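You operate a simulated robot arm through the tools that you are given. There is no shell and no other tool. Be economical: measure what you need, move in short steps, check, and stop when the job is done.

The job below is to be done with a simulated robot arm. You get a single attempt, and the scene is never put back.

## Task
Oil the dry catch that the fault card names, try it, then slide its knob to DONE.
Fine: two pump strokes first, to fill the spout; oil can back; oil no other catch; no lever moves. Set down upright: oil can.

Only the result counts: the job must be done as asked and must still hold three seconds after the hand-in. Knocking over, shifting, dropping, spilling or breaking anything else fails it.

## Robot
A 6-joint arm with a two-finger parallel gripper on a trunk, on a base that drives. Base frame: it is fixed to the floor where the robot stands at the start and does not move with it; the origin is under the middle of the robot, x ahead of it, y to its left, z up; the surface under the hand at the start is at about z = 900. Lengths are in mm, angles in rad, forces in N, time in s.
With the tool pointing down near the work surface it reaches from about 140 to 820 mm from the robot's upright axis, wherever it stands. Its first joint turns from -2.897 to 2.897 rad. Places, roughly: blue lever 26 [-1400, 400, 500]; blue lever 30 [-1400, 900, 500]; gold slide knob [700, 100, 900]; grey duster (9x6x4 cm) [400, 0, 900]; oil can knob [500, 0, 1000]; red lever 21 [-1400, -200, 500]; red lever 23 [-1400, 100, 500]; red lever 25 [-1400, 300, 500]; yellow duster (9x6x4 cm) [400, -100, 900]; yellow lever 20 [-1400, -300, 500]. Payload 3.91 kg.
The TCP is the grasp point between the finger pads, 30 mm short of the fingertips. In the tool frame z runs along the fingers and y along their closing line. Largest opening 110 mm; finger width 20, thickness 10; the body of the gripper, 48 by 112 mm, starts 55 mm behind the TCP.
Orientation is told as [roll, pitch, yaw] about the base's x, y, z axes, in that order, counted from this pose: with the fingers straight down and closing along the base's y, the tool's x points along the base's -x, its y along +y and its z along -z.

## Interface
- The arm moves only by the tool move_arm. Its argument "series" is one flat list of numbers, 7 for each row, row after row: the closure, from 0 (fully open) to 1 (shut), then the shift along the tool's x, y, z in units of 20 mm (1.0 is 20 mm), then the turn, a rotation vector about the tool's x, y, z in units of 6 degrees (1.0 is 6 degrees). In form: [hand, dx, dy, dz, rx, ry, rz, hand, dx, dy, dz, rx, ry, rz, ...]. A call has 1 to 20 rows; each row shifts and turns the commanded pose from where the row before left it, along the tool's axes as they then stand. A call with a number of a shift or a turn outside -1 to 1 is refused whole. Each row takes 0.2 s and may step no farther than 50 mm and 0.15 rad from the row before; otherwise, or with a gripper value out of range, the whole call is refused. Where a pose cannot be reached the arm comes as near as it can. A force on the tool above 90 N (or 10 N above the force at the start of the call, whichever is more), or a blocked arm, ends the call early, and 0.2 s more pass. Each finger travels about 108 mm/s and halts on what it meets, pressing with about 44 N; the grip force reading is that of the motor and also rises with nothing between the fingers. The clock runs only during rows and for 0.2 s after the last one: add rows that do not move to give the fingers time. It gives the time, the measured TCP pose, the force on the tool (base axes), the opening and the grip force at its end, in the units of the frame above (readings bear some noise), with the torque about the TCP (base axes, N m) and any sound that the robot's microphone picked up.
- Cameras (640 x 400 px; columns grow to the right, rows downward): "scene" is now at [-99.5, 2.3, 1437.4]; the picture's right is [0.07, -1.00, 0.00], its down [-0.88, -0.07, -0.48] and it looks along [0.47, 0.04, -0.88] (base axes); focal length 214 px, centre (320, 200). "wrist" rides on the gripper at [77, 7, -114] in the tool frame; the picture's right is [-0.09, 1.00, 0.00], its down [-0.80, -0.07, -0.59] and it looks along [-0.59, -0.05, 0.80] (tool axes); focal length 270 px, centre (320, 200). There is no depth. A picture from a camera that has moved, and an enlarged one, comes with that camera's place and axes in the base frame and with its lens. The place of the scene camera against the robot may be out by one fixed shift of up to 18 mm in any direction.
- snapshot(camera): a new picture of that camera. The clock stands still meanwhile.
- move_column(by): slides the trunk up (or, below 0, down) by that many mm; the arm and the scene camera ride with it, the base frame stays. It gives what a move gives, with no picture.
- base_move(legs): drives the robot by 1 to 6 legs, each [ahead, left, turn to the left] in mm, mm and rad, along the robot's own axes; the way and the turn of a leg run together, so that a leg with both is an arc; at most 1500 mm and 3.142 rad a leg. The arm and the cameras ride along, it lands a little off, and it stops where it bumps. It gives what a move gives.
- pan_tilt(pan, tilt): turns the head with the scene camera to pan (to the left, within 1.501 rad either way) and tilt (down, from -0.506 to 1.204), counted from straight ahead of the robot. It gives what a move gives.
- enlarge(camera, box): a new picture of the part [left, top, right, bottom] of that camera's present view, enlarged. The clock stands still meanwhile.
- job_done(): hands the job in; it is judged then, once.

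Go step by step. Nothing tells you exact positions but the pictures and the camera data: compare them with the known pose of the tool, close in by small moves and look again before you grip or let go. The budget is 120 turns and 90 pictures, counting those below and the enlarged ones. Unless the task says otherwise, let go and move clear before handing in, and close with one line.

The tools are called after "Call:" as a command line: name --argument value ..., lists and objects as JSON in quotes. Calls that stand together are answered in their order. move_arm: Moves the arm, as the interface text tells. Its arguments: {"type":"object","properties":{"series":{"type":"array","items":{"type":"number"}}},"required":["series"]} The other tools are called the same way: move_column (by) slides the trunk up or down; base_move (legs) drives the base; pan_tilt (pan, tilt) turns the head that bears the scene camera; snapshot (camera) takes a picture; enlarge (camera, box) takes an enlarged picture of a part of a camera's view; job_done () hands the job in.

At the start:

```text
time_s: 0.0
position: [416.8, 134.9, 1267.8]
tcp_rot: [-0.001, -0.001, 0.001]
wrist_force: [0.6, -0.7, 0.5]
torque: [-0.02, 0.02, 0.0]
width: 110.0
gripper_force: 0.1
trunk travel left (down, up): [-425.0, 115.0]
robot x, y, heading: [-0.6, 1.4, -0.001]
head pan, tilt: [0.075, 1.075]
```

scene: 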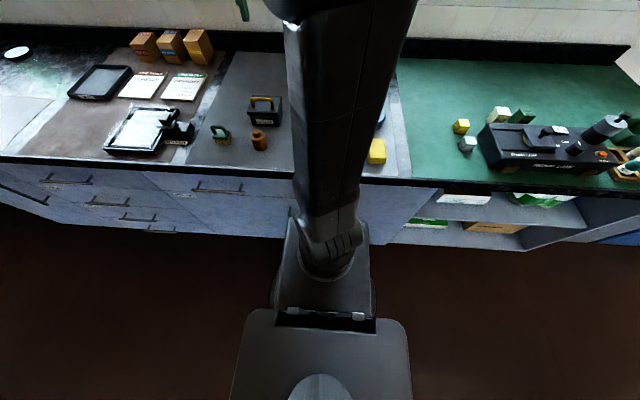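
wrist: 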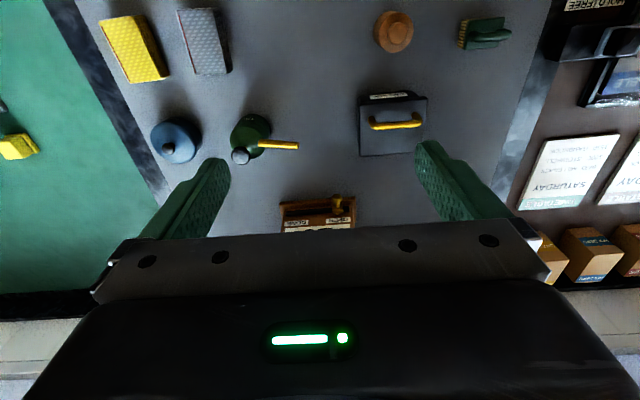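

The bench shows an oil can (green with a gold spout), dusters, and a slide box at the far edge. I'll look closer for the fault card and the slide.

Call:
enlarge --camera "wrist" --box '[120, 60, 460, 240]'

Call:
enlarge --camera "scene" --box '[60, 20, 300, 170]'

Call:
pan_tilt --pan 1.5 --tilt 0.5

Call:
snapshot --camera "scene"

```text
1.88 times, centred on (290, 150) of wrist
camera zoom: at [339.5, 142.2, 1382.8], right [0.09, 1.0, 0.0], down [0.8, -0.07, 0.59], along [0.59, -0.05, -0.8], focal length 509 px, centre (376, 294)
```

zoom: 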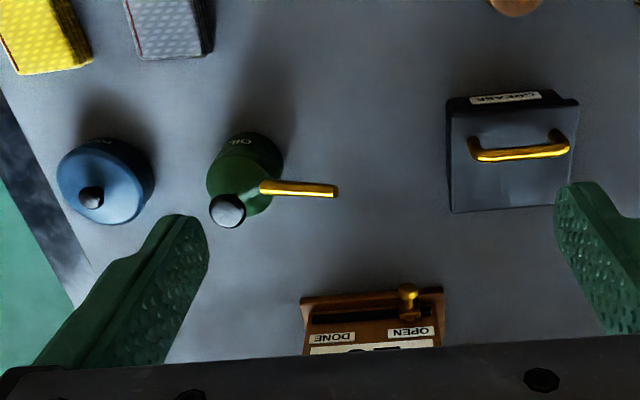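

```text
2.67 times, centred on (180, 95) of scene
camera zoom: at [-99.5, 2.3, 1437.4], right [0.07, -1.0, 0.0], down [-0.88, -0.07, -0.48], along [0.47, 0.04, -0.88], focal length 572 px, centre (693, 480)
```

zoom: 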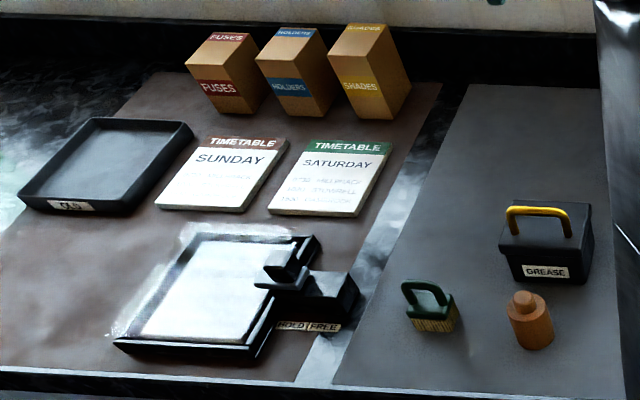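

```text
time_s: 1.6
position: [417.5, 134.8, 1268.1]
tcp_rot: [0.0, 0.0, 0.001]
wrist_force: [0.0, -1.2, -0.3]
torque: [-0.02, 0.01, 0.0]
width: 110.2
gripper_force: 0.1
trunk travel left (down, up): [-425.0, 115.0]
robot x, y, heading: [-0.7, -3.1, -0.001]
head pan, tilt: [1.499, 0.499]
```

```text
85 pictures are left
camera scene: at [-157.6, 88.2, 1483.5], right [1.0, -0.07, 0.0], down [-0.03, -0.48, -0.88], along [0.06, 0.88, -0.48], focal length 214 px, centre (320, 200)
```

scene: 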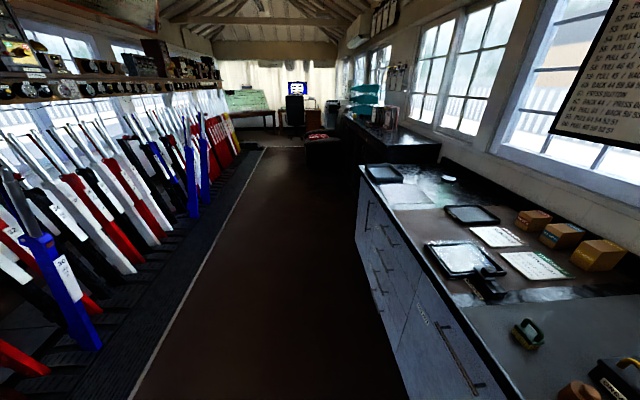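

The levers stand behind the robot and the slide box is hidden by the arm. I'll move the arm aside to see the slide box and find the fault card.

Call:
move_arm --series '[0, 0, -1, 0, 0, 0, 0, 0, 0, -1, 0, 0, 0, 0, 0, 0, -1, 0, 0, 0, 0, 0, 0, -1, 0, 0, 0, 0, 0, 0, -1, 0, 0, 0, 0, 0, 0, -1, 0, 0, 0, 0, 0, 0, -1, 0, 0, 0, 0, 0, 0, -1, 0, 0, 0, 0, 0, 0, -1, 0, 0, 0, 0, 0, 0, -1, 0, 0, 0, 0, 0, 0, -1, 0, 0, 0, 0, 0, 0, -1, 0, 0, 0, 0, 0, 0, -1, 0, 0, 0, 0, 0, 0, -1, 0, 0, 0, 0]'

Call:
pan_tilt --pan 0.3 --tilt 0.8

Call:
snapshot --camera "scene"

Call:
snapshot --camera "wrist"

```text
time_s: 4.5
position: [416.3, -142.8, 1267.9]
tcp_rot: [-0.001, 0.001, 0.001]
wrist_force: [-0.4, 0.1, -0.2]
torque: [0.02, 0.02, -0.01]
width: 109.7
gripper_force: 0.0
trunk travel left (down, up): [-425.0, 115.0]
robot x, y, heading: [-1.2, -6.6, 0.002]
head pan, tilt: [1.499, 0.499]
```

```text
time_s: 6.0
position: [417.5, -143.0, 1268.6]
tcp_rot: [0.001, -0.002, 0.001]
wrist_force: [-0.2, 0.1, 1.1]
torque: [-0.03, 0.0, 0.02]
width: 109.8
gripper_force: 0.0
trunk travel left (down, up): [-425.0, 115.0]
robot x, y, heading: [0.7, 0.1, -0.002]
head pan, tilt: [0.3, 0.799]
```

```text
84 pictures are left
camera scene: at [-87.1, 21.3, 1457.6], right [0.3, -0.96, 0.0], down [-0.68, -0.21, -0.7], along [0.67, 0.21, -0.72], focal length 214 px, centre (320, 200)
```

scene: 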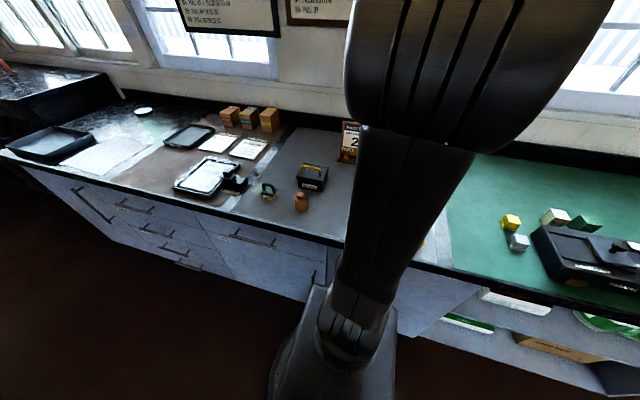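

```text
83 pictures are left
camera wrist: at [339.1, -134.8, 1382.4], right [0.09, 1.0, 0.0], down [0.8, -0.07, 0.59], along [0.59, -0.05, -0.8], focal length 270 px, centre (320, 200)
```

wrist: 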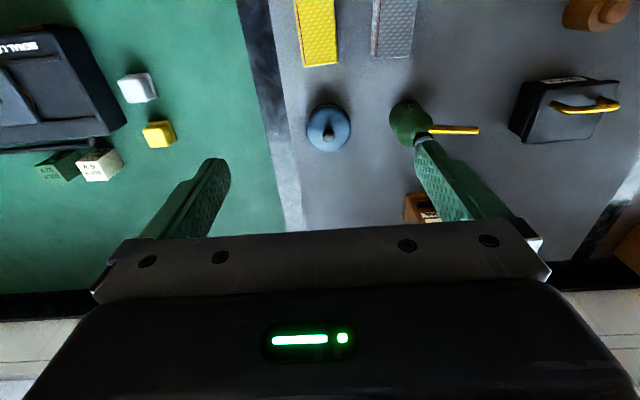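

The slide box carries a card behind it ("FAULT? 2…"). I'll move the arm a little more aside and read it.

Call:
move_arm --series '[0, 0, -1, 0, 0, 0, 0, 0, 0, -1, 0, 0, 0, 0, 0, 0, -1, 0, 0, 0, 0, 0, 0, -1, 0, 0, 0, 0, 0, 0, -1, 0, 0, 0, 0, 0, 0, -1, 0, 0, 0, 0, 0, 0, -1, 0, 0, 0, 0, 0, 0, -1, 0, 0, 0, 0, 0, 0, -1, 0, 0, 0, 0]'

Call:
enlarge --camera "scene" --box '[250, 110, 410, 210]'

Call:
enlarge --camera "scene" --box '[160, 0, 360, 60]'

```text
time_s: 8.0
position: [418.1, -326.7, 1269.5]
tcp_rot: [0.0, 0.0, 0.001]
wrist_force: [1.1, 1.0, -0.9]
torque: [-0.03, 0.02, 0.0]
width: 110.4
gripper_force: 0.0
trunk travel left (down, up): [-425.0, 115.0]
robot x, y, heading: [0.3, -4.0, -0.002]
head pan, tilt: [0.3, 0.799]
```

```text
4.00 times, centred on (330, 160) of scene
camera zoom: at [-87.0, 20.8, 1457.6], right [0.3, -0.96, 0.0], down [-0.68, -0.21, -0.7], along [0.67, 0.21, -0.72], focal length 858 px, centre (280, 360)
```

zoom: 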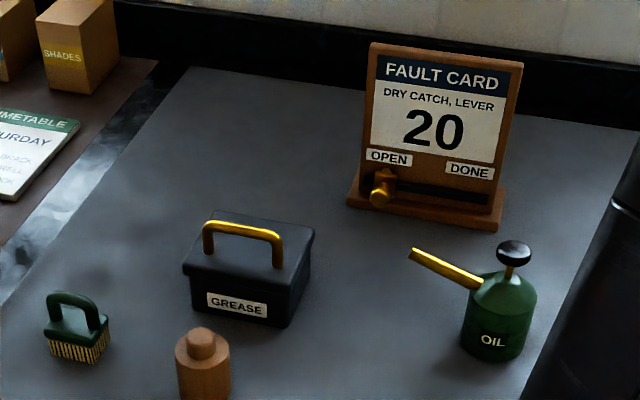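

```text
3.20 times, centred on (260, 30) of scene
camera zoom: at [-87.0, 20.8, 1457.6], right [0.3, -0.96, 0.0], down [-0.68, -0.21, -0.7], along [0.67, 0.21, -0.72], focal length 686 px, centre (512, 744)
```

zoom: 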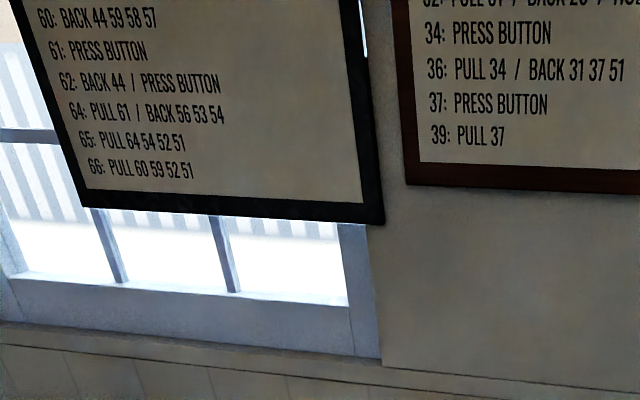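

The fault card names lever 20, the yellow one, whose knob slides from OPEN (left) to DONE (right). I'll look at lever 20 before handling the can.

Call:
pan_tilt --pan -1.5 --tilt 0.6

Call:
snapshot --camera "scene"

Call:
snapshot --camera "wrist"

```text
time_s: 9.8
position: [418.0, -326.0, 1270.1]
tcp_rot: [-0.002, 0.002, -0.001]
wrist_force: [0.0, -0.8, 0.0]
torque: [0.03, 0.0, -0.03]
width: 109.8
gripper_force: 0.0
trunk travel left (down, up): [-425.0, 115.0]
robot x, y, heading: [1.2, 0.4, -0.0]
head pan, tilt: [-1.499, 0.6]
```

```text
80 pictures are left
camera scene: at [-157.8, -90.8, 1474.4], right [-1.0, -0.07, 0.0], down [-0.04, 0.56, -0.82], along [0.06, -0.82, -0.57], focal length 214 px, centre (320, 200)
```

scene: 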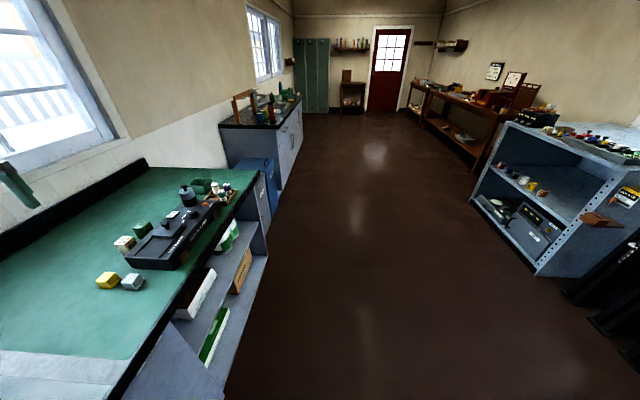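

```text
79 pictures are left
camera wrist: at [340.4, -318.1, 1383.9], right [0.09, 1.0, 0.0], down [0.8, -0.07, 0.59], along [0.59, -0.05, -0.8], focal length 270 px, centre (320, 200)
```

wrist: 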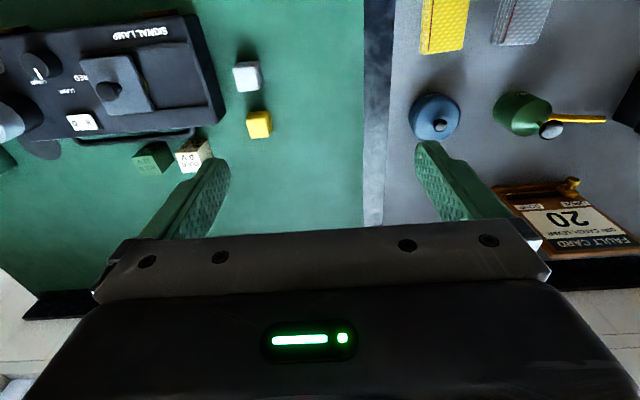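

I'll turn the robot to the right (towards -y) so the head can see the yellow lever.

Call:
base_move --legs '[[0, 0, -1.57]]'

Call:
snapshot --camera "scene"

```text
time_s: 14.0
position: [-324.7, -417.5, 1269.6]
tcp_rot: [0.001, 0.0, -1.569]
wrist_force: [0.8, 0.2, 0.2]
torque: [-0.03, -0.01, -0.03]
width: 110.2
gripper_force: 0.1
trunk travel left (down, up): [-425.0, 115.0]
robot x, y, heading: [0.2, -1.1, -1.566]
head pan, tilt: [-1.499, 0.6]
```

```text
78 pictures are left
camera scene: at [-82.8, 160.9, 1474.4], right [-0.07, 1.0, 0.0], down [0.56, 0.04, -0.83], along [-0.82, -0.06, -0.56], focal length 214 px, centre (320, 200)
```

scene: 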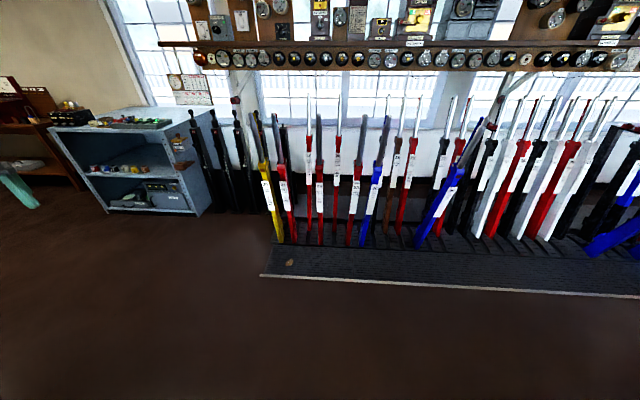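

Call:
enlarge --camera "scene" --box '[220, 90, 380, 190]'

Call:
enlarge --camera "scene" --box '[220, 160, 340, 260]'

```text
4.00 times, centred on (300, 140) of scene
camera zoom: at [-82.8, 160.9, 1474.4], right [-0.07, 1.0, 0.0], down [0.56, 0.04, -0.83], along [-0.82, -0.06, -0.56], focal length 858 px, centre (400, 440)
```

zoom: 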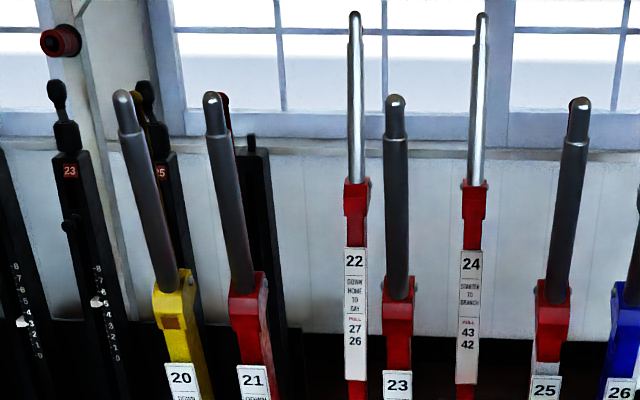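

```text
4.00 times, centred on (280, 210) of scene
camera zoom: at [-82.8, 160.9, 1474.4], right [-0.07, 1.0, 0.0], down [0.56, 0.04, -0.83], along [-0.82, -0.06, -0.56], focal length 858 px, centre (480, 160)
```

zoom: 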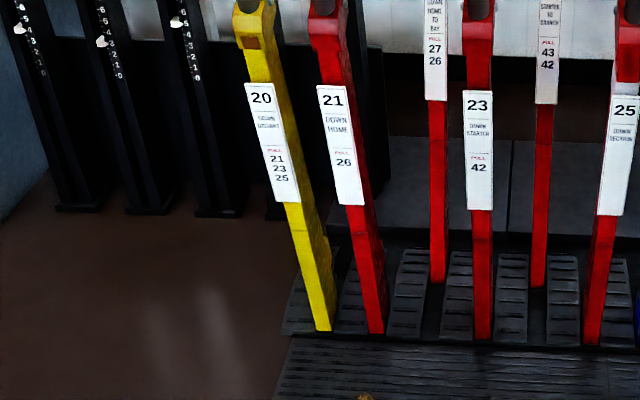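

Call:
base_move --legs '[[250, -500, 0]]'

Call:
snapshot --camera "scene"

```text
time_s: 17.2
position: [-834.6, -664.5, 1268.3]
tcp_rot: [0.0, 0.0, -1.577]
wrist_force: [0.4, -0.3, -0.7]
torque: [-0.01, -0.03, -0.03]
width: 109.9
gripper_force: 0.0
trunk travel left (down, up): [-425.0, 115.0]
robot x, y, heading: [-507.8, -250.1, -1.581]
head pan, tilt: [-1.499, 0.6]
```

```text
75 pictures are left
camera scene: at [-586.3, -87.4, 1474.4], right [-0.06, 1.0, 0.0], down [0.56, 0.04, -0.82], along [-0.82, -0.05, -0.57], focal length 214 px, centre (320, 200)
```

scene: 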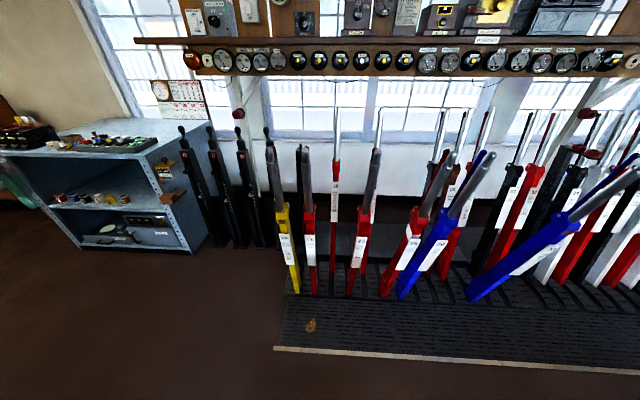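

Call:
enlarge --camera "scene" --box '[250, 130, 346, 190]'

Call:
enlarge --camera "scene" --box '[250, 180, 346, 240]'

```text
6.67 times, centred on (298, 160) of scene
camera zoom: at [-586.3, -87.4, 1474.4], right [-0.06, 1.0, 0.0], down [0.56, 0.04, -0.82], along [-0.82, -0.05, -0.57], focal length 1430 px, centre (467, 467)
```

zoom: 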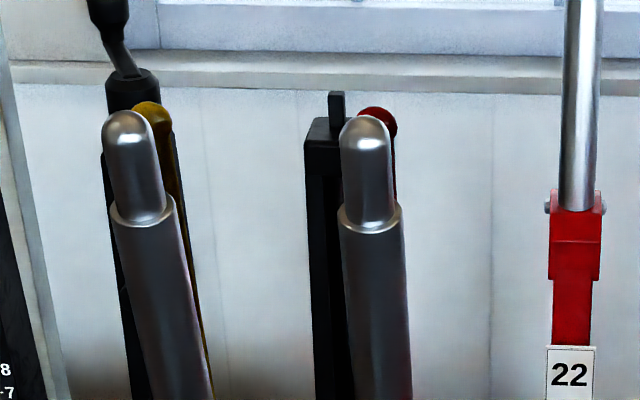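

```text
6.67 times, centred on (298, 210) of scene
camera zoom: at [-586.3, -87.4, 1474.4], right [-0.06, 1.0, 0.0], down [0.56, 0.04, -0.82], along [-0.82, -0.05, -0.57], focal length 1430 px, centre (467, 133)
```

zoom: 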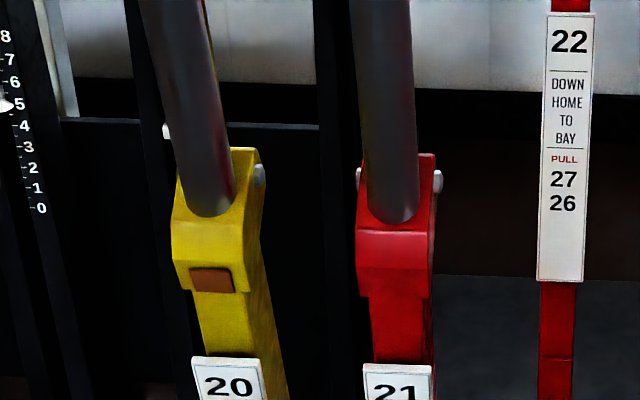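

Lever 20 has a rust-brown dry patch at about (-1288, -294, 862), and a catch rod runs behind its handle. Next I drive back to the bench for the can.

Call:
base_move --legs '[[-250, 508, 0], [0, 0, 1.58]]'

Call:
pan_tilt --pan 0.2 --tilt 0.9

Call:
enlarge --camera "scene" --box '[280, 90, 440, 190]'

```text
time_s: 24.3
position: [429.0, -330.0, 1269.8]
tcp_rot: [0.001, 0.0, 0.0]
wrist_force: [0.0, -0.6, 0.0]
torque: [0.02, -0.01, -0.05]
width: 110.0
gripper_force: 0.1
trunk travel left (down, up): [-425.0, 115.0]
robot x, y, heading: [8.0, -4.7, 0.002]
head pan, tilt: [-1.499, 0.6]
```

```text
time_s: 26.0
position: [428.6, -330.6, 1269.3]
tcp_rot: [0.0, 0.0, -0.001]
wrist_force: [0.3, 0.6, 0.0]
torque: [-0.02, 0.0, 0.0]
width: 110.0
gripper_force: 0.0
trunk travel left (down, up): [-425.0, 115.0]
robot x, y, heading: [11.8, -7.0, -0.002]
head pan, tilt: [0.201, 0.901]
```

```text
4.00 times, centred on (360, 140) of scene
camera zoom: at [-79.2, 7.8, 1449.7], right [0.2, -0.98, 0.0], down [-0.77, -0.16, -0.62], along [0.61, 0.12, -0.78], focal length 858 px, centre (160, 440)
```

zoom: 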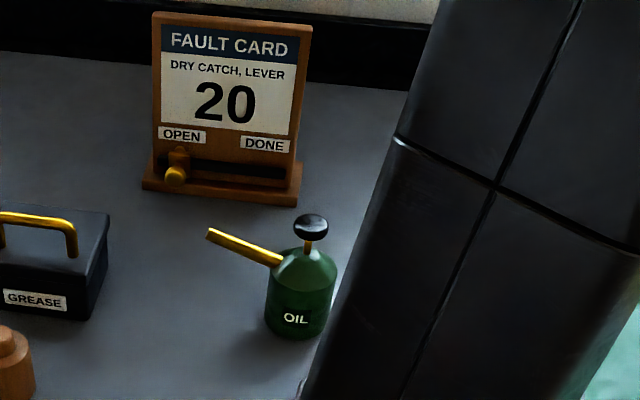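

The can is standing with its spout to +y and the knob at roughly (525, 0, 1000). I'll move above it with the fingers closed, to look before pressing.

Call:
move_arm --series '[1, -0.28, 0.97, 0.2, 0, 0, 0, 1, -0.28, 0.97, 0.2, 0, 0, 0, 1, -0.28, 0.97, 0.2, 0, 0, 0, 1, -0.28, 0.97, 0.2, 0, 0, 0, 1, -0.28, 0.97, 0.2, 0, 0, 0, 1, -0.28, 0.97, 0.2, 0, 0, 0, 1, -0.28, 0.97, 0.2, 0, 0, 0, 1, -0.28, 0.97, 0.2, 0, 0, 0, 1, -0.28, 0.97, 0.2, 0, 0, 0, 1, -0.28, 0.97, 0.2, 0, 0, 0, 1, -0.28, 0.97, 0.2, 0, 0, 0, 1, -0.28, 0.97, 0.2, 0, 0, 0, 1, -0.28, 0.97, 0.2, 0, 0, 0, 1, -0.28, 0.97, 0.2, 0, 0, 0, 1, -0.28, 0.97, 0.2, 0, 0, 0, 1, -0.28, 0.97, 0.2, 0, 0, 0, 1, -0.28, 0.97, 0.2, 0, 0, 0]'

Call:
snapshot --camera "wrist"

Call:
snapshot --camera "scene"

```text
time_s: 29.6
position: [524.2, 0.4, 1201.4]
tcp_rot: [0.0, 0.0, -0.001]
wrist_force: [-0.2, -0.6, 0.3]
torque: [0.04, 0.0, -0.01]
width: 0.0
gripper_force: 37.2
trunk travel left (down, up): [-425.0, 115.0]
robot x, y, heading: [6.3, -3.4, 0.0]
head pan, tilt: [0.201, 0.901]
```

```text
71 pictures are left
camera wrist: at [446.8, 8.2, 1315.1], right [0.09, 1.0, 0.0], down [0.8, -0.07, 0.59], along [0.59, -0.05, -0.8], focal length 270 px, centre (320, 200)
```

wrist: 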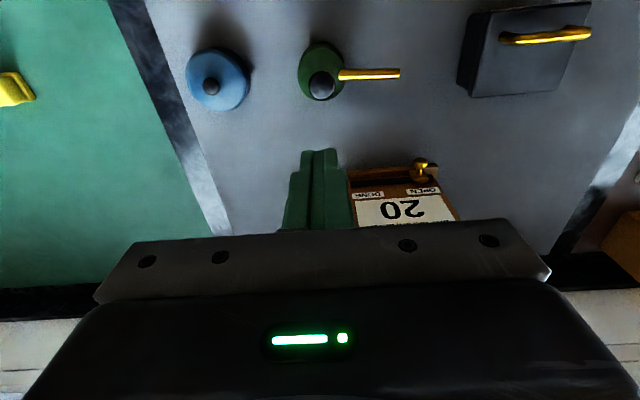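

```text
70 pictures are left
camera scene: at [-79.1, 8.1, 1449.7], right [0.2, -0.98, 0.0], down [-0.77, -0.16, -0.62], along [0.61, 0.12, -0.78], focal length 214 px, centre (320, 200)
```

scene: 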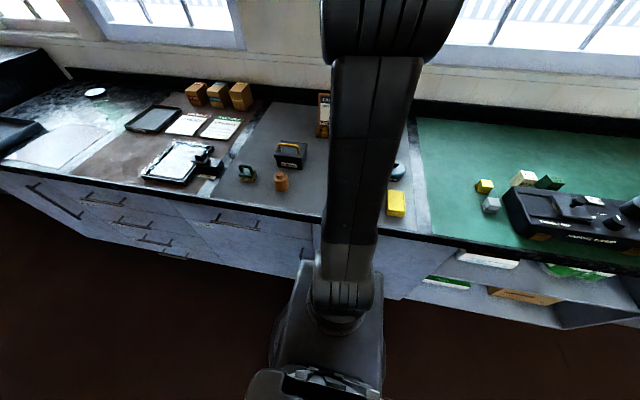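

Call:
move_arm --series '[1, 0.1, 0.1, 1, 0, 0, 0, 1, 0, 0, 1, 0, 0, 0, 1, 0, 0, 1, 0, 0, 0, 1, 0, 0, 1, 0, 0, 0, 1, 0, 0, 1, 0, 0, 0, 1, 0, 0, 1, 0, 0, 0, 1, 0, 0, 0.5, 0, 0, 0]'

Call:
enlarge --camera "wrist" --box '[220, 60, 460, 210]'

```text
time_s: 31.2
position: [521.8, 1.4, 1070.9]
tcp_rot: [0.0, -0.001, -0.001]
wrist_force: [0.3, -0.2, 0.2]
torque: [-0.03, 0.03, 0.03]
width: 0.3
gripper_force: 37.2
trunk travel left (down, up): [-425.0, 115.0]
robot x, y, heading: [11.0, -4.0, 0.004]
head pan, tilt: [0.201, 0.901]
```

```text
2.67 times, centred on (340, 135) of wrist
camera zoom: at [445.0, 9.8, 1184.9], right [0.09, 1.0, 0.0], down [0.8, -0.07, 0.59], along [0.59, -0.05, -0.8], focal length 721 px, centre (267, 373)
```

zoom: 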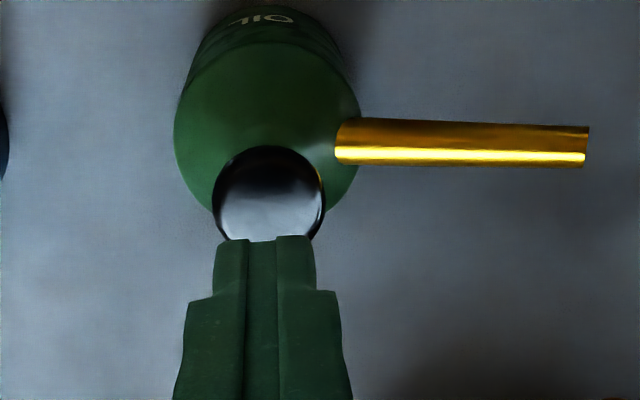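

Fingertips are centred over the knob. I'll press down slowly.

Call:
move_arm --series '[1, 0, 0.1, 1, 0, 0, 0, 1, 0, 0, 0.2, 0, 0, 0, 1, 0, 0, 0.15, 0, 0, 0, 1, 0, 0, 0.15, 0, 0, 0, 1, 0, 0, 0.15, 0, 0, 0]'

```text
time_s: 32.4
position: [521.5, 3.8, 1037.5]
tcp_rot: [0.0, -0.001, 0.0]
wrist_force: [0.3, 0.0, 1.0]
torque: [-0.01, 0.01, 0.04]
width: 0.0
gripper_force: 37.5
trunk travel left (down, up): [-425.0, 115.0]
robot x, y, heading: [15.0, -5.2, -0.001]
head pan, tilt: [0.201, 0.901]
```

Call:
move_arm --series '[1, 0, 0, 0.1, 0, 0, 0, 1, 0, 0, 0.1, 0, 0, 0, 1, 0, 0, 0.1, 0, 0, 0]'

Call:
enlarge --camera "wrist" --box '[220, 60, 460, 210]'

```text
time_s: 33.2
position: [521.6, 3.2, 1031.9]
tcp_rot: [0.0, -0.001, 0.001]
wrist_force: [0.2, 0.1, 2.5]
torque: [0.01, 0.02, 0.03]
width: 0.0
gripper_force: 38.0
trunk travel left (down, up): [-425.0, 115.0]
robot x, y, heading: [13.0, -7.6, 0.001]
head pan, tilt: [0.201, 0.901]
```

```text
2.67 times, centred on (340, 135) of wrist
camera zoom: at [444.7, 10.8, 1146.2], right [0.09, 1.0, 0.0], down [0.8, -0.07, 0.59], along [0.59, -0.05, -0.8], focal length 721 px, centre (267, 373)
```

zoom: 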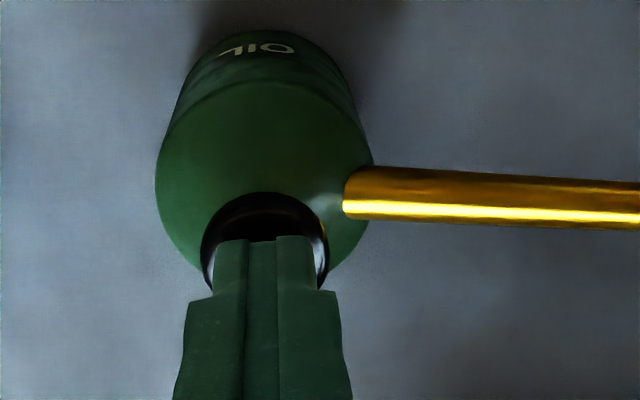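

Contact at about z=1003. I press on gently.

Call:
move_arm --series '[1, 0, 0, 0.1, 0, 0, 0, 1, 0, 0, 0.1, 0, 0, 0, 1, 0, 0, 0.1, 0, 0, 0]'

Call:
move_arm --series '[1, 0, 0, 0.1, 0, 0, 0, 1, 0, 0, 0.1, 0, 0, 0, 1, 0, 0, 0.1, 0, 0, 0]'

```text
time_s: 34.0
position: [521.3, 2.8, 1026.5]
tcp_rot: [-0.001, -0.001, 0.0]
wrist_force: [-0.2, -0.2, 6.6]
torque: [-0.06, 0.01, 0.0]
width: 0.0
gripper_force: 37.9
trunk travel left (down, up): [-425.0, 115.0]
robot x, y, heading: [14.0, -1.3, 0.0]
head pan, tilt: [0.201, 0.901]
```

```text
time_s: 34.8
position: [519.8, 3.1, 1024.4]
tcp_rot: [-0.001, -0.007, -0.001]
wrist_force: [4.1, -1.0, 50.5]
torque: [-0.04, 0.11, 0.0]
width: 0.0
gripper_force: 38.0
trunk travel left (down, up): [-425.0, 115.0]
robot x, y, heading: [12.5, -4.5, -0.004]
head pan, tilt: [0.201, 0.901]
```

The plunger bottomed (stroke about 10 mm): that is one stroke. I release it fully, then do the second.

Call:
move_arm --series '[1, 0, 0, -0.4, 0, 0, 0, 1, 0, 0, -0.5, 0, 0, 0, 1, 0, 0, -0.5, 0, 0, 0, 1, 0, 0, 0, 0, 0, 0]'

Call:
enlarge --camera "wrist" --box '[220, 60, 460, 210]'

```text
time_s: 35.8
position: [521.8, 6.3, 1048.1]
tcp_rot: [0.0, 0.003, 0.0]
wrist_force: [-0.4, -0.9, 0.2]
torque: [-0.03, 0.02, -0.02]
width: 0.0
gripper_force: 37.5
trunk travel left (down, up): [-425.0, 115.0]
robot x, y, heading: [8.7, -3.9, 0.001]
head pan, tilt: [0.201, 0.901]
```

```text
2.67 times, centred on (340, 135) of wrist
camera zoom: at [444.8, 12.3, 1162.4], right [0.09, 1.0, 0.0], down [0.8, -0.07, 0.59], along [0.59, -0.05, -0.8], focal length 721 px, centre (267, 373)
```

zoom: 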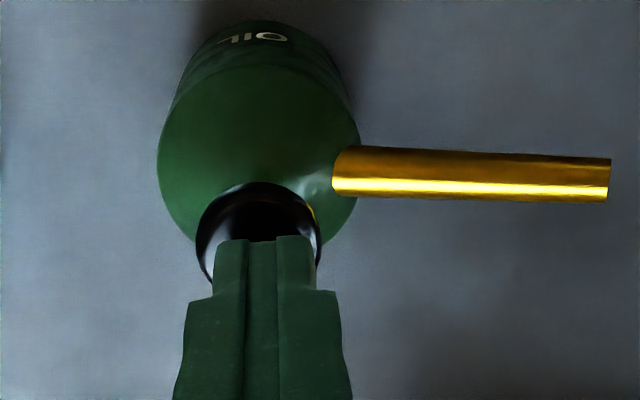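

Call:
move_arm --series '[1, 0, -0.1, 0.4, 0, 0, 0, 1, 0, 0, 0.2, 0, 0, 0, 1, 0, 0, 0.15, 0, 0, 0, 1, 0, 0, 0.15, 0, 0, 0, 1, 0, 0, 0.1, 0, 0, 0, 1, 0, 0, 0.1, 0, 0, 0, 1, 0, 0, 0.1, 0, 0, 0]'

```text
time_s: 37.4
position: [520.8, 2.8, 1026.8]
tcp_rot: [0.0, -0.006, 0.0]
wrist_force: [5.0, 0.7, 18.3]
torque: [0.05, -0.17, -0.02]
width: 0.2
gripper_force: 37.6
trunk travel left (down, up): [-425.0, 115.0]
robot x, y, heading: [12.8, -1.5, 0.003]
head pan, tilt: [0.201, 0.901]
```

Call:
move_arm --series '[1, 0, 0, 0.1, 0, 0, 0, 1, 0, 0, 0.05, 0, 0, 0]'

```text
time_s: 38.0
position: [521.5, 1.3, 1024.7]
tcp_rot: [-0.001, -0.007, 0.002]
wrist_force: [9.3, 3.8, 45.6]
torque: [0.19, -0.23, 0.05]
width: 0.0
gripper_force: 37.7
trunk travel left (down, up): [-425.0, 115.0]
robot x, y, heading: [11.3, -4.3, -0.0]
head pan, tilt: [0.201, 0.901]
```

Two strokes are done. Now I rise, open, and turn the hand so it faces +y (along the spout), tilted 30°, to grip the can body from behind the spout.

Call:
move_arm --series '[1, 0, 0, -1, 0, 0, 0, 1, 0, 0, -1, 0, 0, 0, 1, 0, 0, -1, 0, 0, 0, 1, 0, 0, -1, 0, 0, 0, 0, 0, 0, -1, 0, 0, -1, 0, 0, 0, -1, 0, 0, -1, 0, 0, 0, -1, 0, 0, -1, 0, 0, 0, 0, 0, 0, -1, 0, 0, 0, 0, 0, 0, -1, 0, 0, 0, 0, 0, 0, -1, 0, 0, 0, 0, 0, 0, -1, 0, 0, 0, 0, 0, 0, -1, 0, 0, 0, 0, 0, 0, -1, 0, 0, 0, 0, 0, 0, -1, 0, 0, 0, 0, 0, 0, -1, 0, 0, 0, 0, 0, 0, -1, 0, 0, 0, 0, 0, 0, -1, 0, 0, 0, 0, 0, 0, -1]'

Call:
move_arm --series '[0, 0, 0, 0, 0, -1, 0, 0, 0, 0, 0, 0, -1, 0, 0, 0, 0, 0, 0, -1, 0, 0, 0, 0, 0, 0, -1, 0, 0, 0, 0, 0, 0, -1, 0]'

Call:
snapshot --camera "wrist"

Call:
snapshot --camera "scene"

```text
time_s: 41.8
position: [521.7, 2.1, 1161.4]
tcp_rot: [-0.001, 0.001, 1.467]
wrist_force: [-0.3, 0.5, -0.8]
torque: [-0.02, 0.03, -0.02]
width: 110.0
gripper_force: 0.1
trunk travel left (down, up): [-425.0, 115.0]
robot x, y, heading: [9.0, -3.9, -0.003]
head pan, tilt: [0.201, 0.901]
```

```text
time_s: 43.0
position: [522.8, 2.2, 1160.7]
tcp_rot: [-0.001, -0.525, 1.465]
wrist_force: [0.8, -0.4, 0.2]
torque: [-0.02, 0.01, -0.01]
width: 109.9
gripper_force: 0.1
trunk travel left (down, up): [-425.0, 115.0]
robot x, y, heading: [11.8, -4.8, -0.001]
head pan, tilt: [0.201, 0.901]
```

```text
66 pictures are left
camera wrist: at [501.7, -120.1, 1221.8], right [-0.98, 0.18, 0.04], down [0.11, 0.39, 0.92], along [0.15, 0.91, -0.4], focal length 270 px, centre (320, 200)
```

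wrist: 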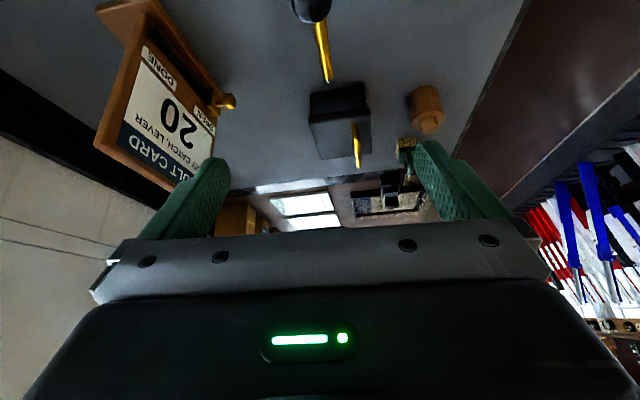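

```text
65 pictures are left
camera scene: at [-79.1, 7.8, 1449.7], right [0.2, -0.98, 0.0], down [-0.77, -0.16, -0.62], along [0.61, 0.12, -0.78], focal length 214 px, centre (320, 200)
```

scene: 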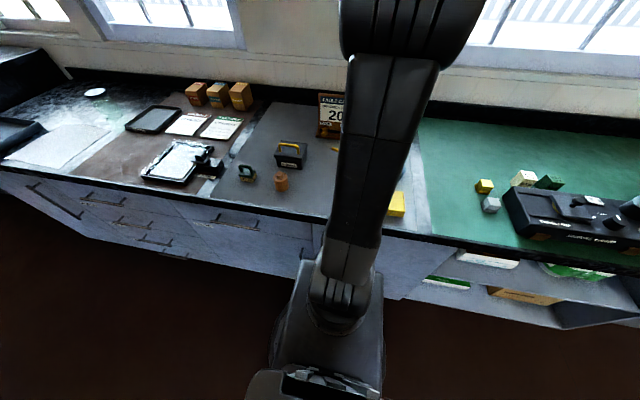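

Call:
move_arm --series '[0, 0.5, 0, 0.866, 0, 0, 0, 0, 0.5, 0, 0.866, 0, 0, 0, 0, 0.5, 0, 0.866, 0, 0, 0, 0, 0.5, 0, 0.866, 0, 0, 0, 0, 0.5, 0, 0.866, 0, 0, 0, 0, 0.5, 0, 0.866, 0, 0, 0]'

Call:
snapshot --camera "wrist"

```text
time_s: 44.4
position: [519.2, 1.9, 1041.2]
tcp_rot: [0.001, -0.524, 1.465]
wrist_force: [0.2, -0.4, -0.1]
torque: [-0.04, 0.02, 0.0]
width: 110.0
gripper_force: 0.1
trunk travel left (down, up): [-425.0, 115.0]
robot x, y, heading: [10.4, -3.5, 0.001]
head pan, tilt: [0.201, 0.901]
```

```text
64 pictures are left
camera wrist: at [500.5, -120.1, 1101.3], right [-0.98, 0.18, 0.04], down [0.11, 0.39, 0.92], along [0.15, 0.9, -0.4], focal length 270 px, centre (320, 200)
```

wrist: 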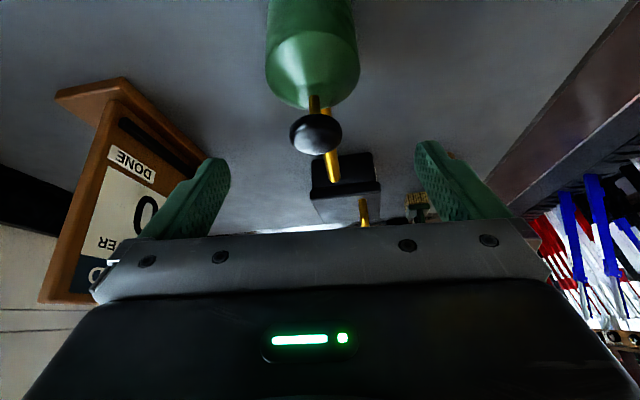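

The can is centred between the open fingers. I lower the rest of the way around the body.

Call:
move_arm --series '[0, 0.5, -0.1, 0.866, 0, 0, 0, 0, 0.5, 0, 0.866, 0, 0, 0, 0, 0.5, 0, 0.866, 0, 0, 0, 0, 0.5, 0, 0.866, 0, 0, 0, 0, 0.3, 0, 0.52, 0, 0, 0, 0, 0, 0, 0, 0, 0, 0]'

Call:
snapshot --camera "wrist"

```text
time_s: 45.8
position: [523.8, -0.5, 949.1]
tcp_rot: [0.001, -0.524, 1.467]
wrist_force: [-0.1, -0.5, 0.3]
torque: [-0.02, 0.03, 0.0]
width: 110.0
gripper_force: 0.0
trunk travel left (down, up): [-425.0, 115.0]
robot x, y, heading: [14.5, -6.0, 0.003]
head pan, tilt: [0.201, 0.901]
```

```text
63 pictures are left
camera wrist: at [503.7, -121.4, 1010.1], right [-0.98, 0.18, 0.04], down [0.11, 0.39, 0.92], along [0.15, 0.9, -0.4], focal length 270 px, centre (320, 200)
```

wrist: 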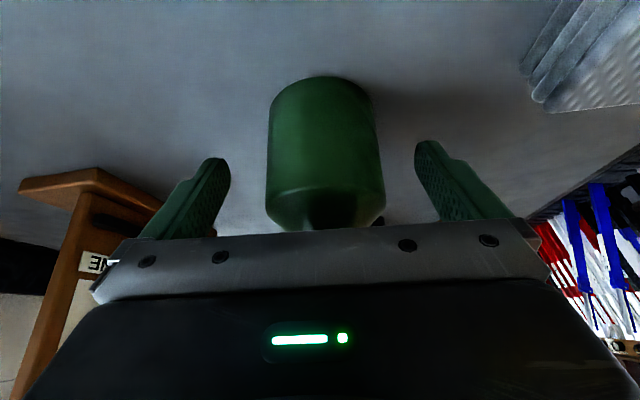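

Call:
move_arm --series '[0.3, 0, 0, 0, 0, 0, 0, 0.4, 0, 0, 0, 0, 0, 0, 0.45, 0, 0, 0, 0, 0, 0, 0.5, 0, 0, 0, 0, 0, 0, 0.6, 0, 0, 0, 0, 0, 0, 0.6, 0, 0, 0, 0, 0, 0]'

Call:
snapshot --camera "wrist"

```text
time_s: 47.2
position: [522.9, 1.0, 949.8]
tcp_rot: [0.001, -0.525, 1.467]
wrist_force: [-1.1, 0.4, 0.8]
torque: [0.13, 0.03, 0.1]
width: 59.1
gripper_force: 43.9
trunk travel left (down, up): [-425.0, 115.0]
robot x, y, heading: [16.9, -4.9, 0.001]
head pan, tilt: [0.201, 0.901]
```

```text
62 pictures are left
camera wrist: at [503.5, -121.3, 1010.3], right [-0.98, 0.18, 0.04], down [0.11, 0.39, 0.92], along [0.15, 0.9, -0.4], focal length 270 px, centre (320, 200)
```

wrist: 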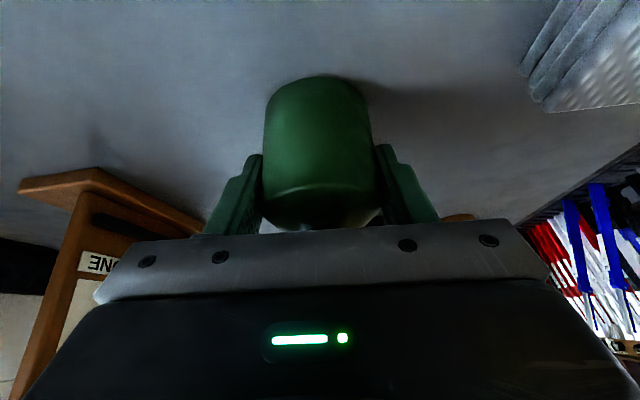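

The can is gripped (59 mm wide). I lift straight up.

Call:
move_arm --series '[0.6, -0.25, 0, -0.433, 0, 0, 0, 0.6, -0.5, 0, -0.866, 0, 0, 0, 0.6, -0.5, 0, -0.866, 0, 0, 0, 0.6, -0.5, 0, -0.866, 0, 0, 0, 0.6, -0.5, 0, -0.866, 0, 0, 0, 0.6, -0.5, 0, -0.866, 0, 0, 0, 0.6, -0.5, 0, -0.866, 0, 0, 0, 0.6, -0.5, 0, -0.866, 0, 0, 0, 0.6, -0.5, 0, -0.866, 0, 0, 0, 0.6, -0.5, 0, -0.866, 0, 0, 0]'

Call:
snapshot --camera "wrist"

```text
time_s: 49.4
position: [524.8, 0.7, 1139.8]
tcp_rot: [0.002, -0.523, 1.464]
wrist_force: [-0.7, -0.1, -0.6]
torque: [0.02, 0.01, -0.02]
width: 44.2
gripper_force: 0.1
trunk travel left (down, up): [-425.0, 115.0]
robot x, y, heading: [12.4, -4.0, -0.002]
head pan, tilt: [0.201, 0.901]
```

```text
61 pictures are left
camera wrist: at [504.8, -121.6, 1200.1], right [-0.98, 0.18, 0.04], down [0.11, 0.39, 0.92], along [0.15, 0.9, -0.4], focal length 270 px, centre (320, 200)
```

wrist: 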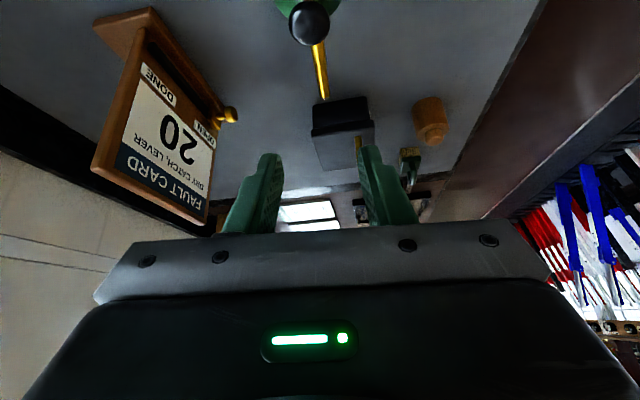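

The grip slid off the top rim: I was holding too high, and the can seems to be still standing in place. I'll go back upright, turn to a 45° heading and check the can.

Call:
move_arm --series '[0.4, 0, 0, -1, 0, 1, 0, 0.2, 0, 0, 0, 0, 1, 0, 0, 0, 0, 0, 0, 1, 0, 0, 0, 0, 0, 0, 1, 0, 0, 0, 0, 0, 0, 1, 0, 0, 0, 0, 0, 0, 0, 1, 0, 0, 0, 0, 0, 0, 1, 0, 0, 0, 0, 0, 0, 1, 0, 0, 0, 0, 0, 0, 1, 0, 0, 0, 0, 0, 0, 1, 0, 0, 0, 0, 0, 0, 1, 0, 0, 0, 0, 0, 0, 0]'

Call:
snapshot --camera "wrist"

```text
time_s: 52.0
position: [522.7, -8.2, 1155.9]
tcp_rot: [-0.001, 0.0, 0.838]
wrist_force: [-0.5, -0.4, -0.4]
torque: [0.05, 0.02, 0.02]
width: 109.9
gripper_force: 0.1
trunk travel left (down, up): [-425.0, 115.0]
robot x, y, heading: [10.3, -2.2, -0.004]
head pan, tilt: [0.201, 0.901]
```

```text
60 pictures are left
camera wrist: at [465.9, -60.0, 1270.7], right [-0.68, 0.73, 0.0], down [0.59, 0.55, 0.59], along [0.44, 0.4, -0.8], focal length 270 px, centre (320, 200)
```

wrist: 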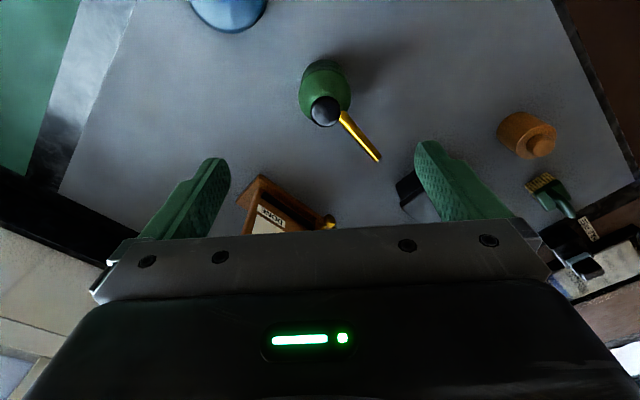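

The can is upright, with its knob at about (527, 4). I'll tilt the hand 45° at this heading and come down lower around the body.

Call:
move_arm --series '[0, 0, 0, 0, 0, -1, 0, 0, 0, 0, 0, 0, -1, 0, 0, 0, 0, 0, 0, -1, 0, 0, 0, 0, 0, 0, -1, 0, 0, 0, 0, 0, 0, -1, 0, 0, 0, 0, 0, 0, -1, 0, 0, 0, 0, 0, 0, -1, 0, 0, 0, 0, 0, 0, -0.5, 0, 0, -0.435, 0.215, 0.435, 0, 0, 0, 0, 0.707, 0, 0.707, 0, 0, 0, 0, 0.707, 0, 0.707, 0, 0, 0, 0, 0.707, 0, 0.707, 0, 0, 0, 0, 0.707, 0, 0.707, 0, 0, 0, 0, 0.707, 0, 0.707, 0, 0, 0, 0, 0.707, 0, 0.707, 0, 0, 0, 0, 0.707, 0, 0.707, 0, 0, 0]'

Call:
snapshot --camera "wrist"

Call:
enlarge --camera "scene" --box '[300, 90, 460, 230]'

```text
time_s: 55.4
position: [528.3, 0.7, 1017.5]
tcp_rot: [0.0, -0.786, 0.84]
wrist_force: [-0.1, 0.3, -0.2]
torque: [0.0, 0.01, -0.01]
width: 110.0
gripper_force: 0.0
trunk travel left (down, up): [-425.0, 115.0]
robot x, y, heading: [8.0, -4.7, -0.0]
head pan, tilt: [0.201, 0.901]
```

```text
59 pictures are left
camera wrist: at [432.5, -93.7, 1044.3], right [-0.7, 0.71, 0.06], down [0.15, 0.06, 0.99], along [0.7, 0.7, -0.15], focal length 270 px, centre (320, 200)
```

wrist: 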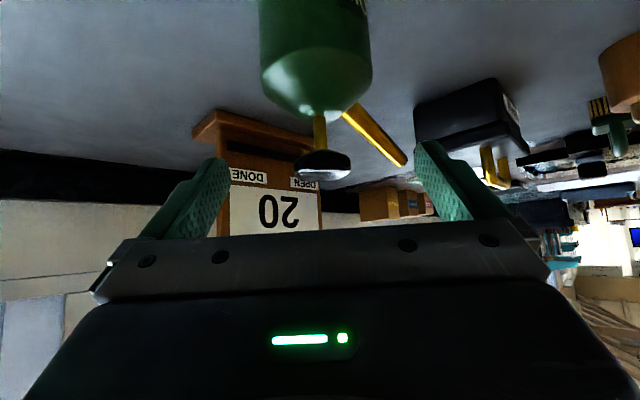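

```text
2.86 times, centred on (380, 160) of scene
camera zoom: at [-79.0, 7.9, 1449.7], right [0.2, -0.98, 0.0], down [-0.77, -0.16, -0.62], along [0.61, 0.12, -0.78], focal length 613 px, centre (149, 314)
```

zoom: 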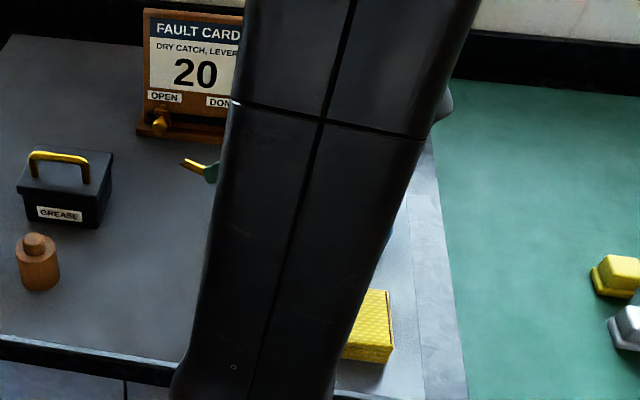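

Call:
move_arm --series '[0, 0.707, 0, 0.707, 0, 0, 0, 0, 0.707, 0, 0.707, 0, 0, 0, 0, 0.707, 0, 0.707, 0, 0, 0, 0, 0.5, 0, 0.7, 0, 0, 0, 0, 0, 0, 0, 0, 0, 0]'

Call:
snapshot --camera "wrist"

```text
time_s: 56.6
position: [530.8, 4.6, 940.7]
tcp_rot: [0.001, -0.787, 0.838]
wrist_force: [-1.7, 0.5, 0.5]
torque: [0.02, -0.08, -0.03]
width: 110.2
gripper_force: 0.1
trunk travel left (down, up): [-425.0, 115.0]
robot x, y, heading: [9.4, -3.3, -0.002]
head pan, tilt: [0.201, 0.901]
```

```text
57 pictures are left
camera wrist: at [434.5, -89.8, 966.5], right [-0.7, 0.71, 0.06], down [0.15, 0.06, 0.99], along [0.7, 0.7, -0.15], focal length 270 px, centre (320, 200)
```

wrist: 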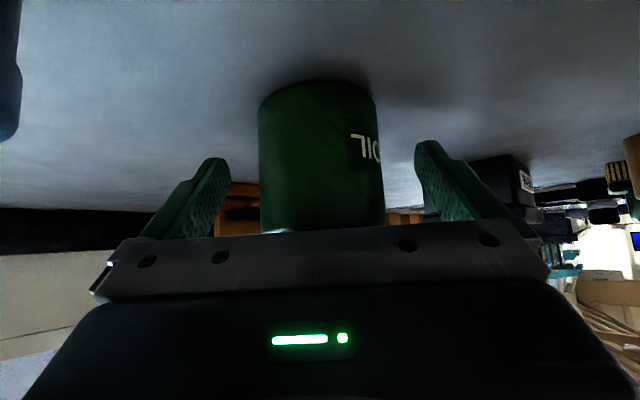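

Call:
move_arm --series '[0, 0.18, 0, 0.18, 0, 0, 0, 0.35, 0, 0, 0, 0, 0, 0, 0.42, 0, 0, 0, 0, 0, 0, 0.46, 0, 0, 0, 0, 0, 0, 0.6, 0, 0, 0, 0, 0, 0, 1, 0, 0, 0, 0, 0, 0, 1, 0, 0, 0, 0, 0, 0]'

Call:
snapshot --camera "wrist"

```text
time_s: 58.2
position: [530.0, 4.7, 936.1]
tcp_rot: [0.0, -0.785, 0.838]
wrist_force: [-2.3, 0.3, 1.3]
torque: [0.15, -0.05, 0.08]
width: 59.0
gripper_force: 44.2
trunk travel left (down, up): [-425.0, 115.0]
robot x, y, heading: [11.1, -5.6, -0.006]
head pan, tilt: [0.201, 0.901]
```

```text
56 pictures are left
camera wrist: at [433.7, -90.4, 961.9], right [-0.7, 0.71, 0.06], down [0.15, 0.06, 0.99], along [0.7, 0.7, -0.15], focal length 270 px, centre (320, 200)
```

wrist: 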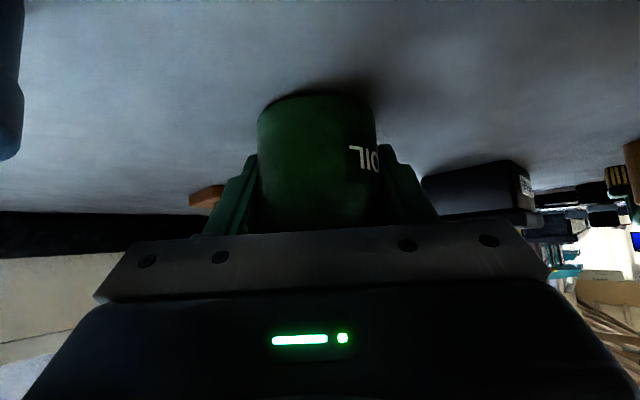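

Call:
move_arm --series '[1, -0.15, 0, -0.15, 0, 0, 0, 1, -0.15, 0, -0.15, 0, 0, 0, 1, -0.2, 0, -0.2, 0, 0, 0, 1, -0.2, 0, -0.2, 0, 0, 0]'

Call:
snapshot --camera "wrist"

```text
time_s: 59.2
position: [530.1, 4.2, 955.0]
tcp_rot: [0.001, -0.785, 0.838]
wrist_force: [0.8, 0.4, -4.9]
torque: [0.02, -0.02, -0.01]
width: 59.3
gripper_force: 43.8
trunk travel left (down, up): [-425.0, 115.0]
robot x, y, heading: [10.7, -4.6, 0.003]
head pan, tilt: [0.201, 0.901]
```

```text
55 pictures are left
camera wrist: at [434.3, -90.6, 981.2], right [-0.7, 0.71, 0.06], down [0.15, 0.06, 0.99], along [0.7, 0.7, -0.15], focal length 270 px, centre (320, 200)
```

wrist: 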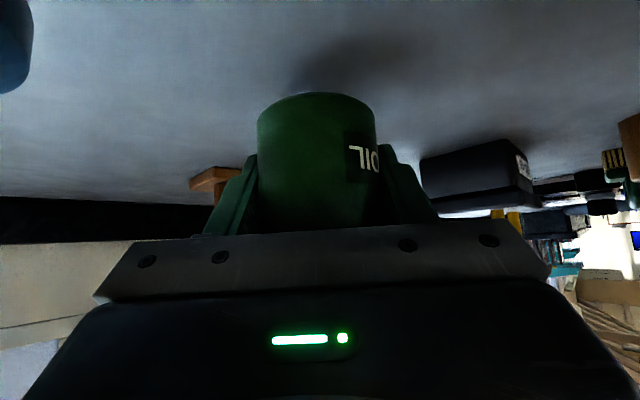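

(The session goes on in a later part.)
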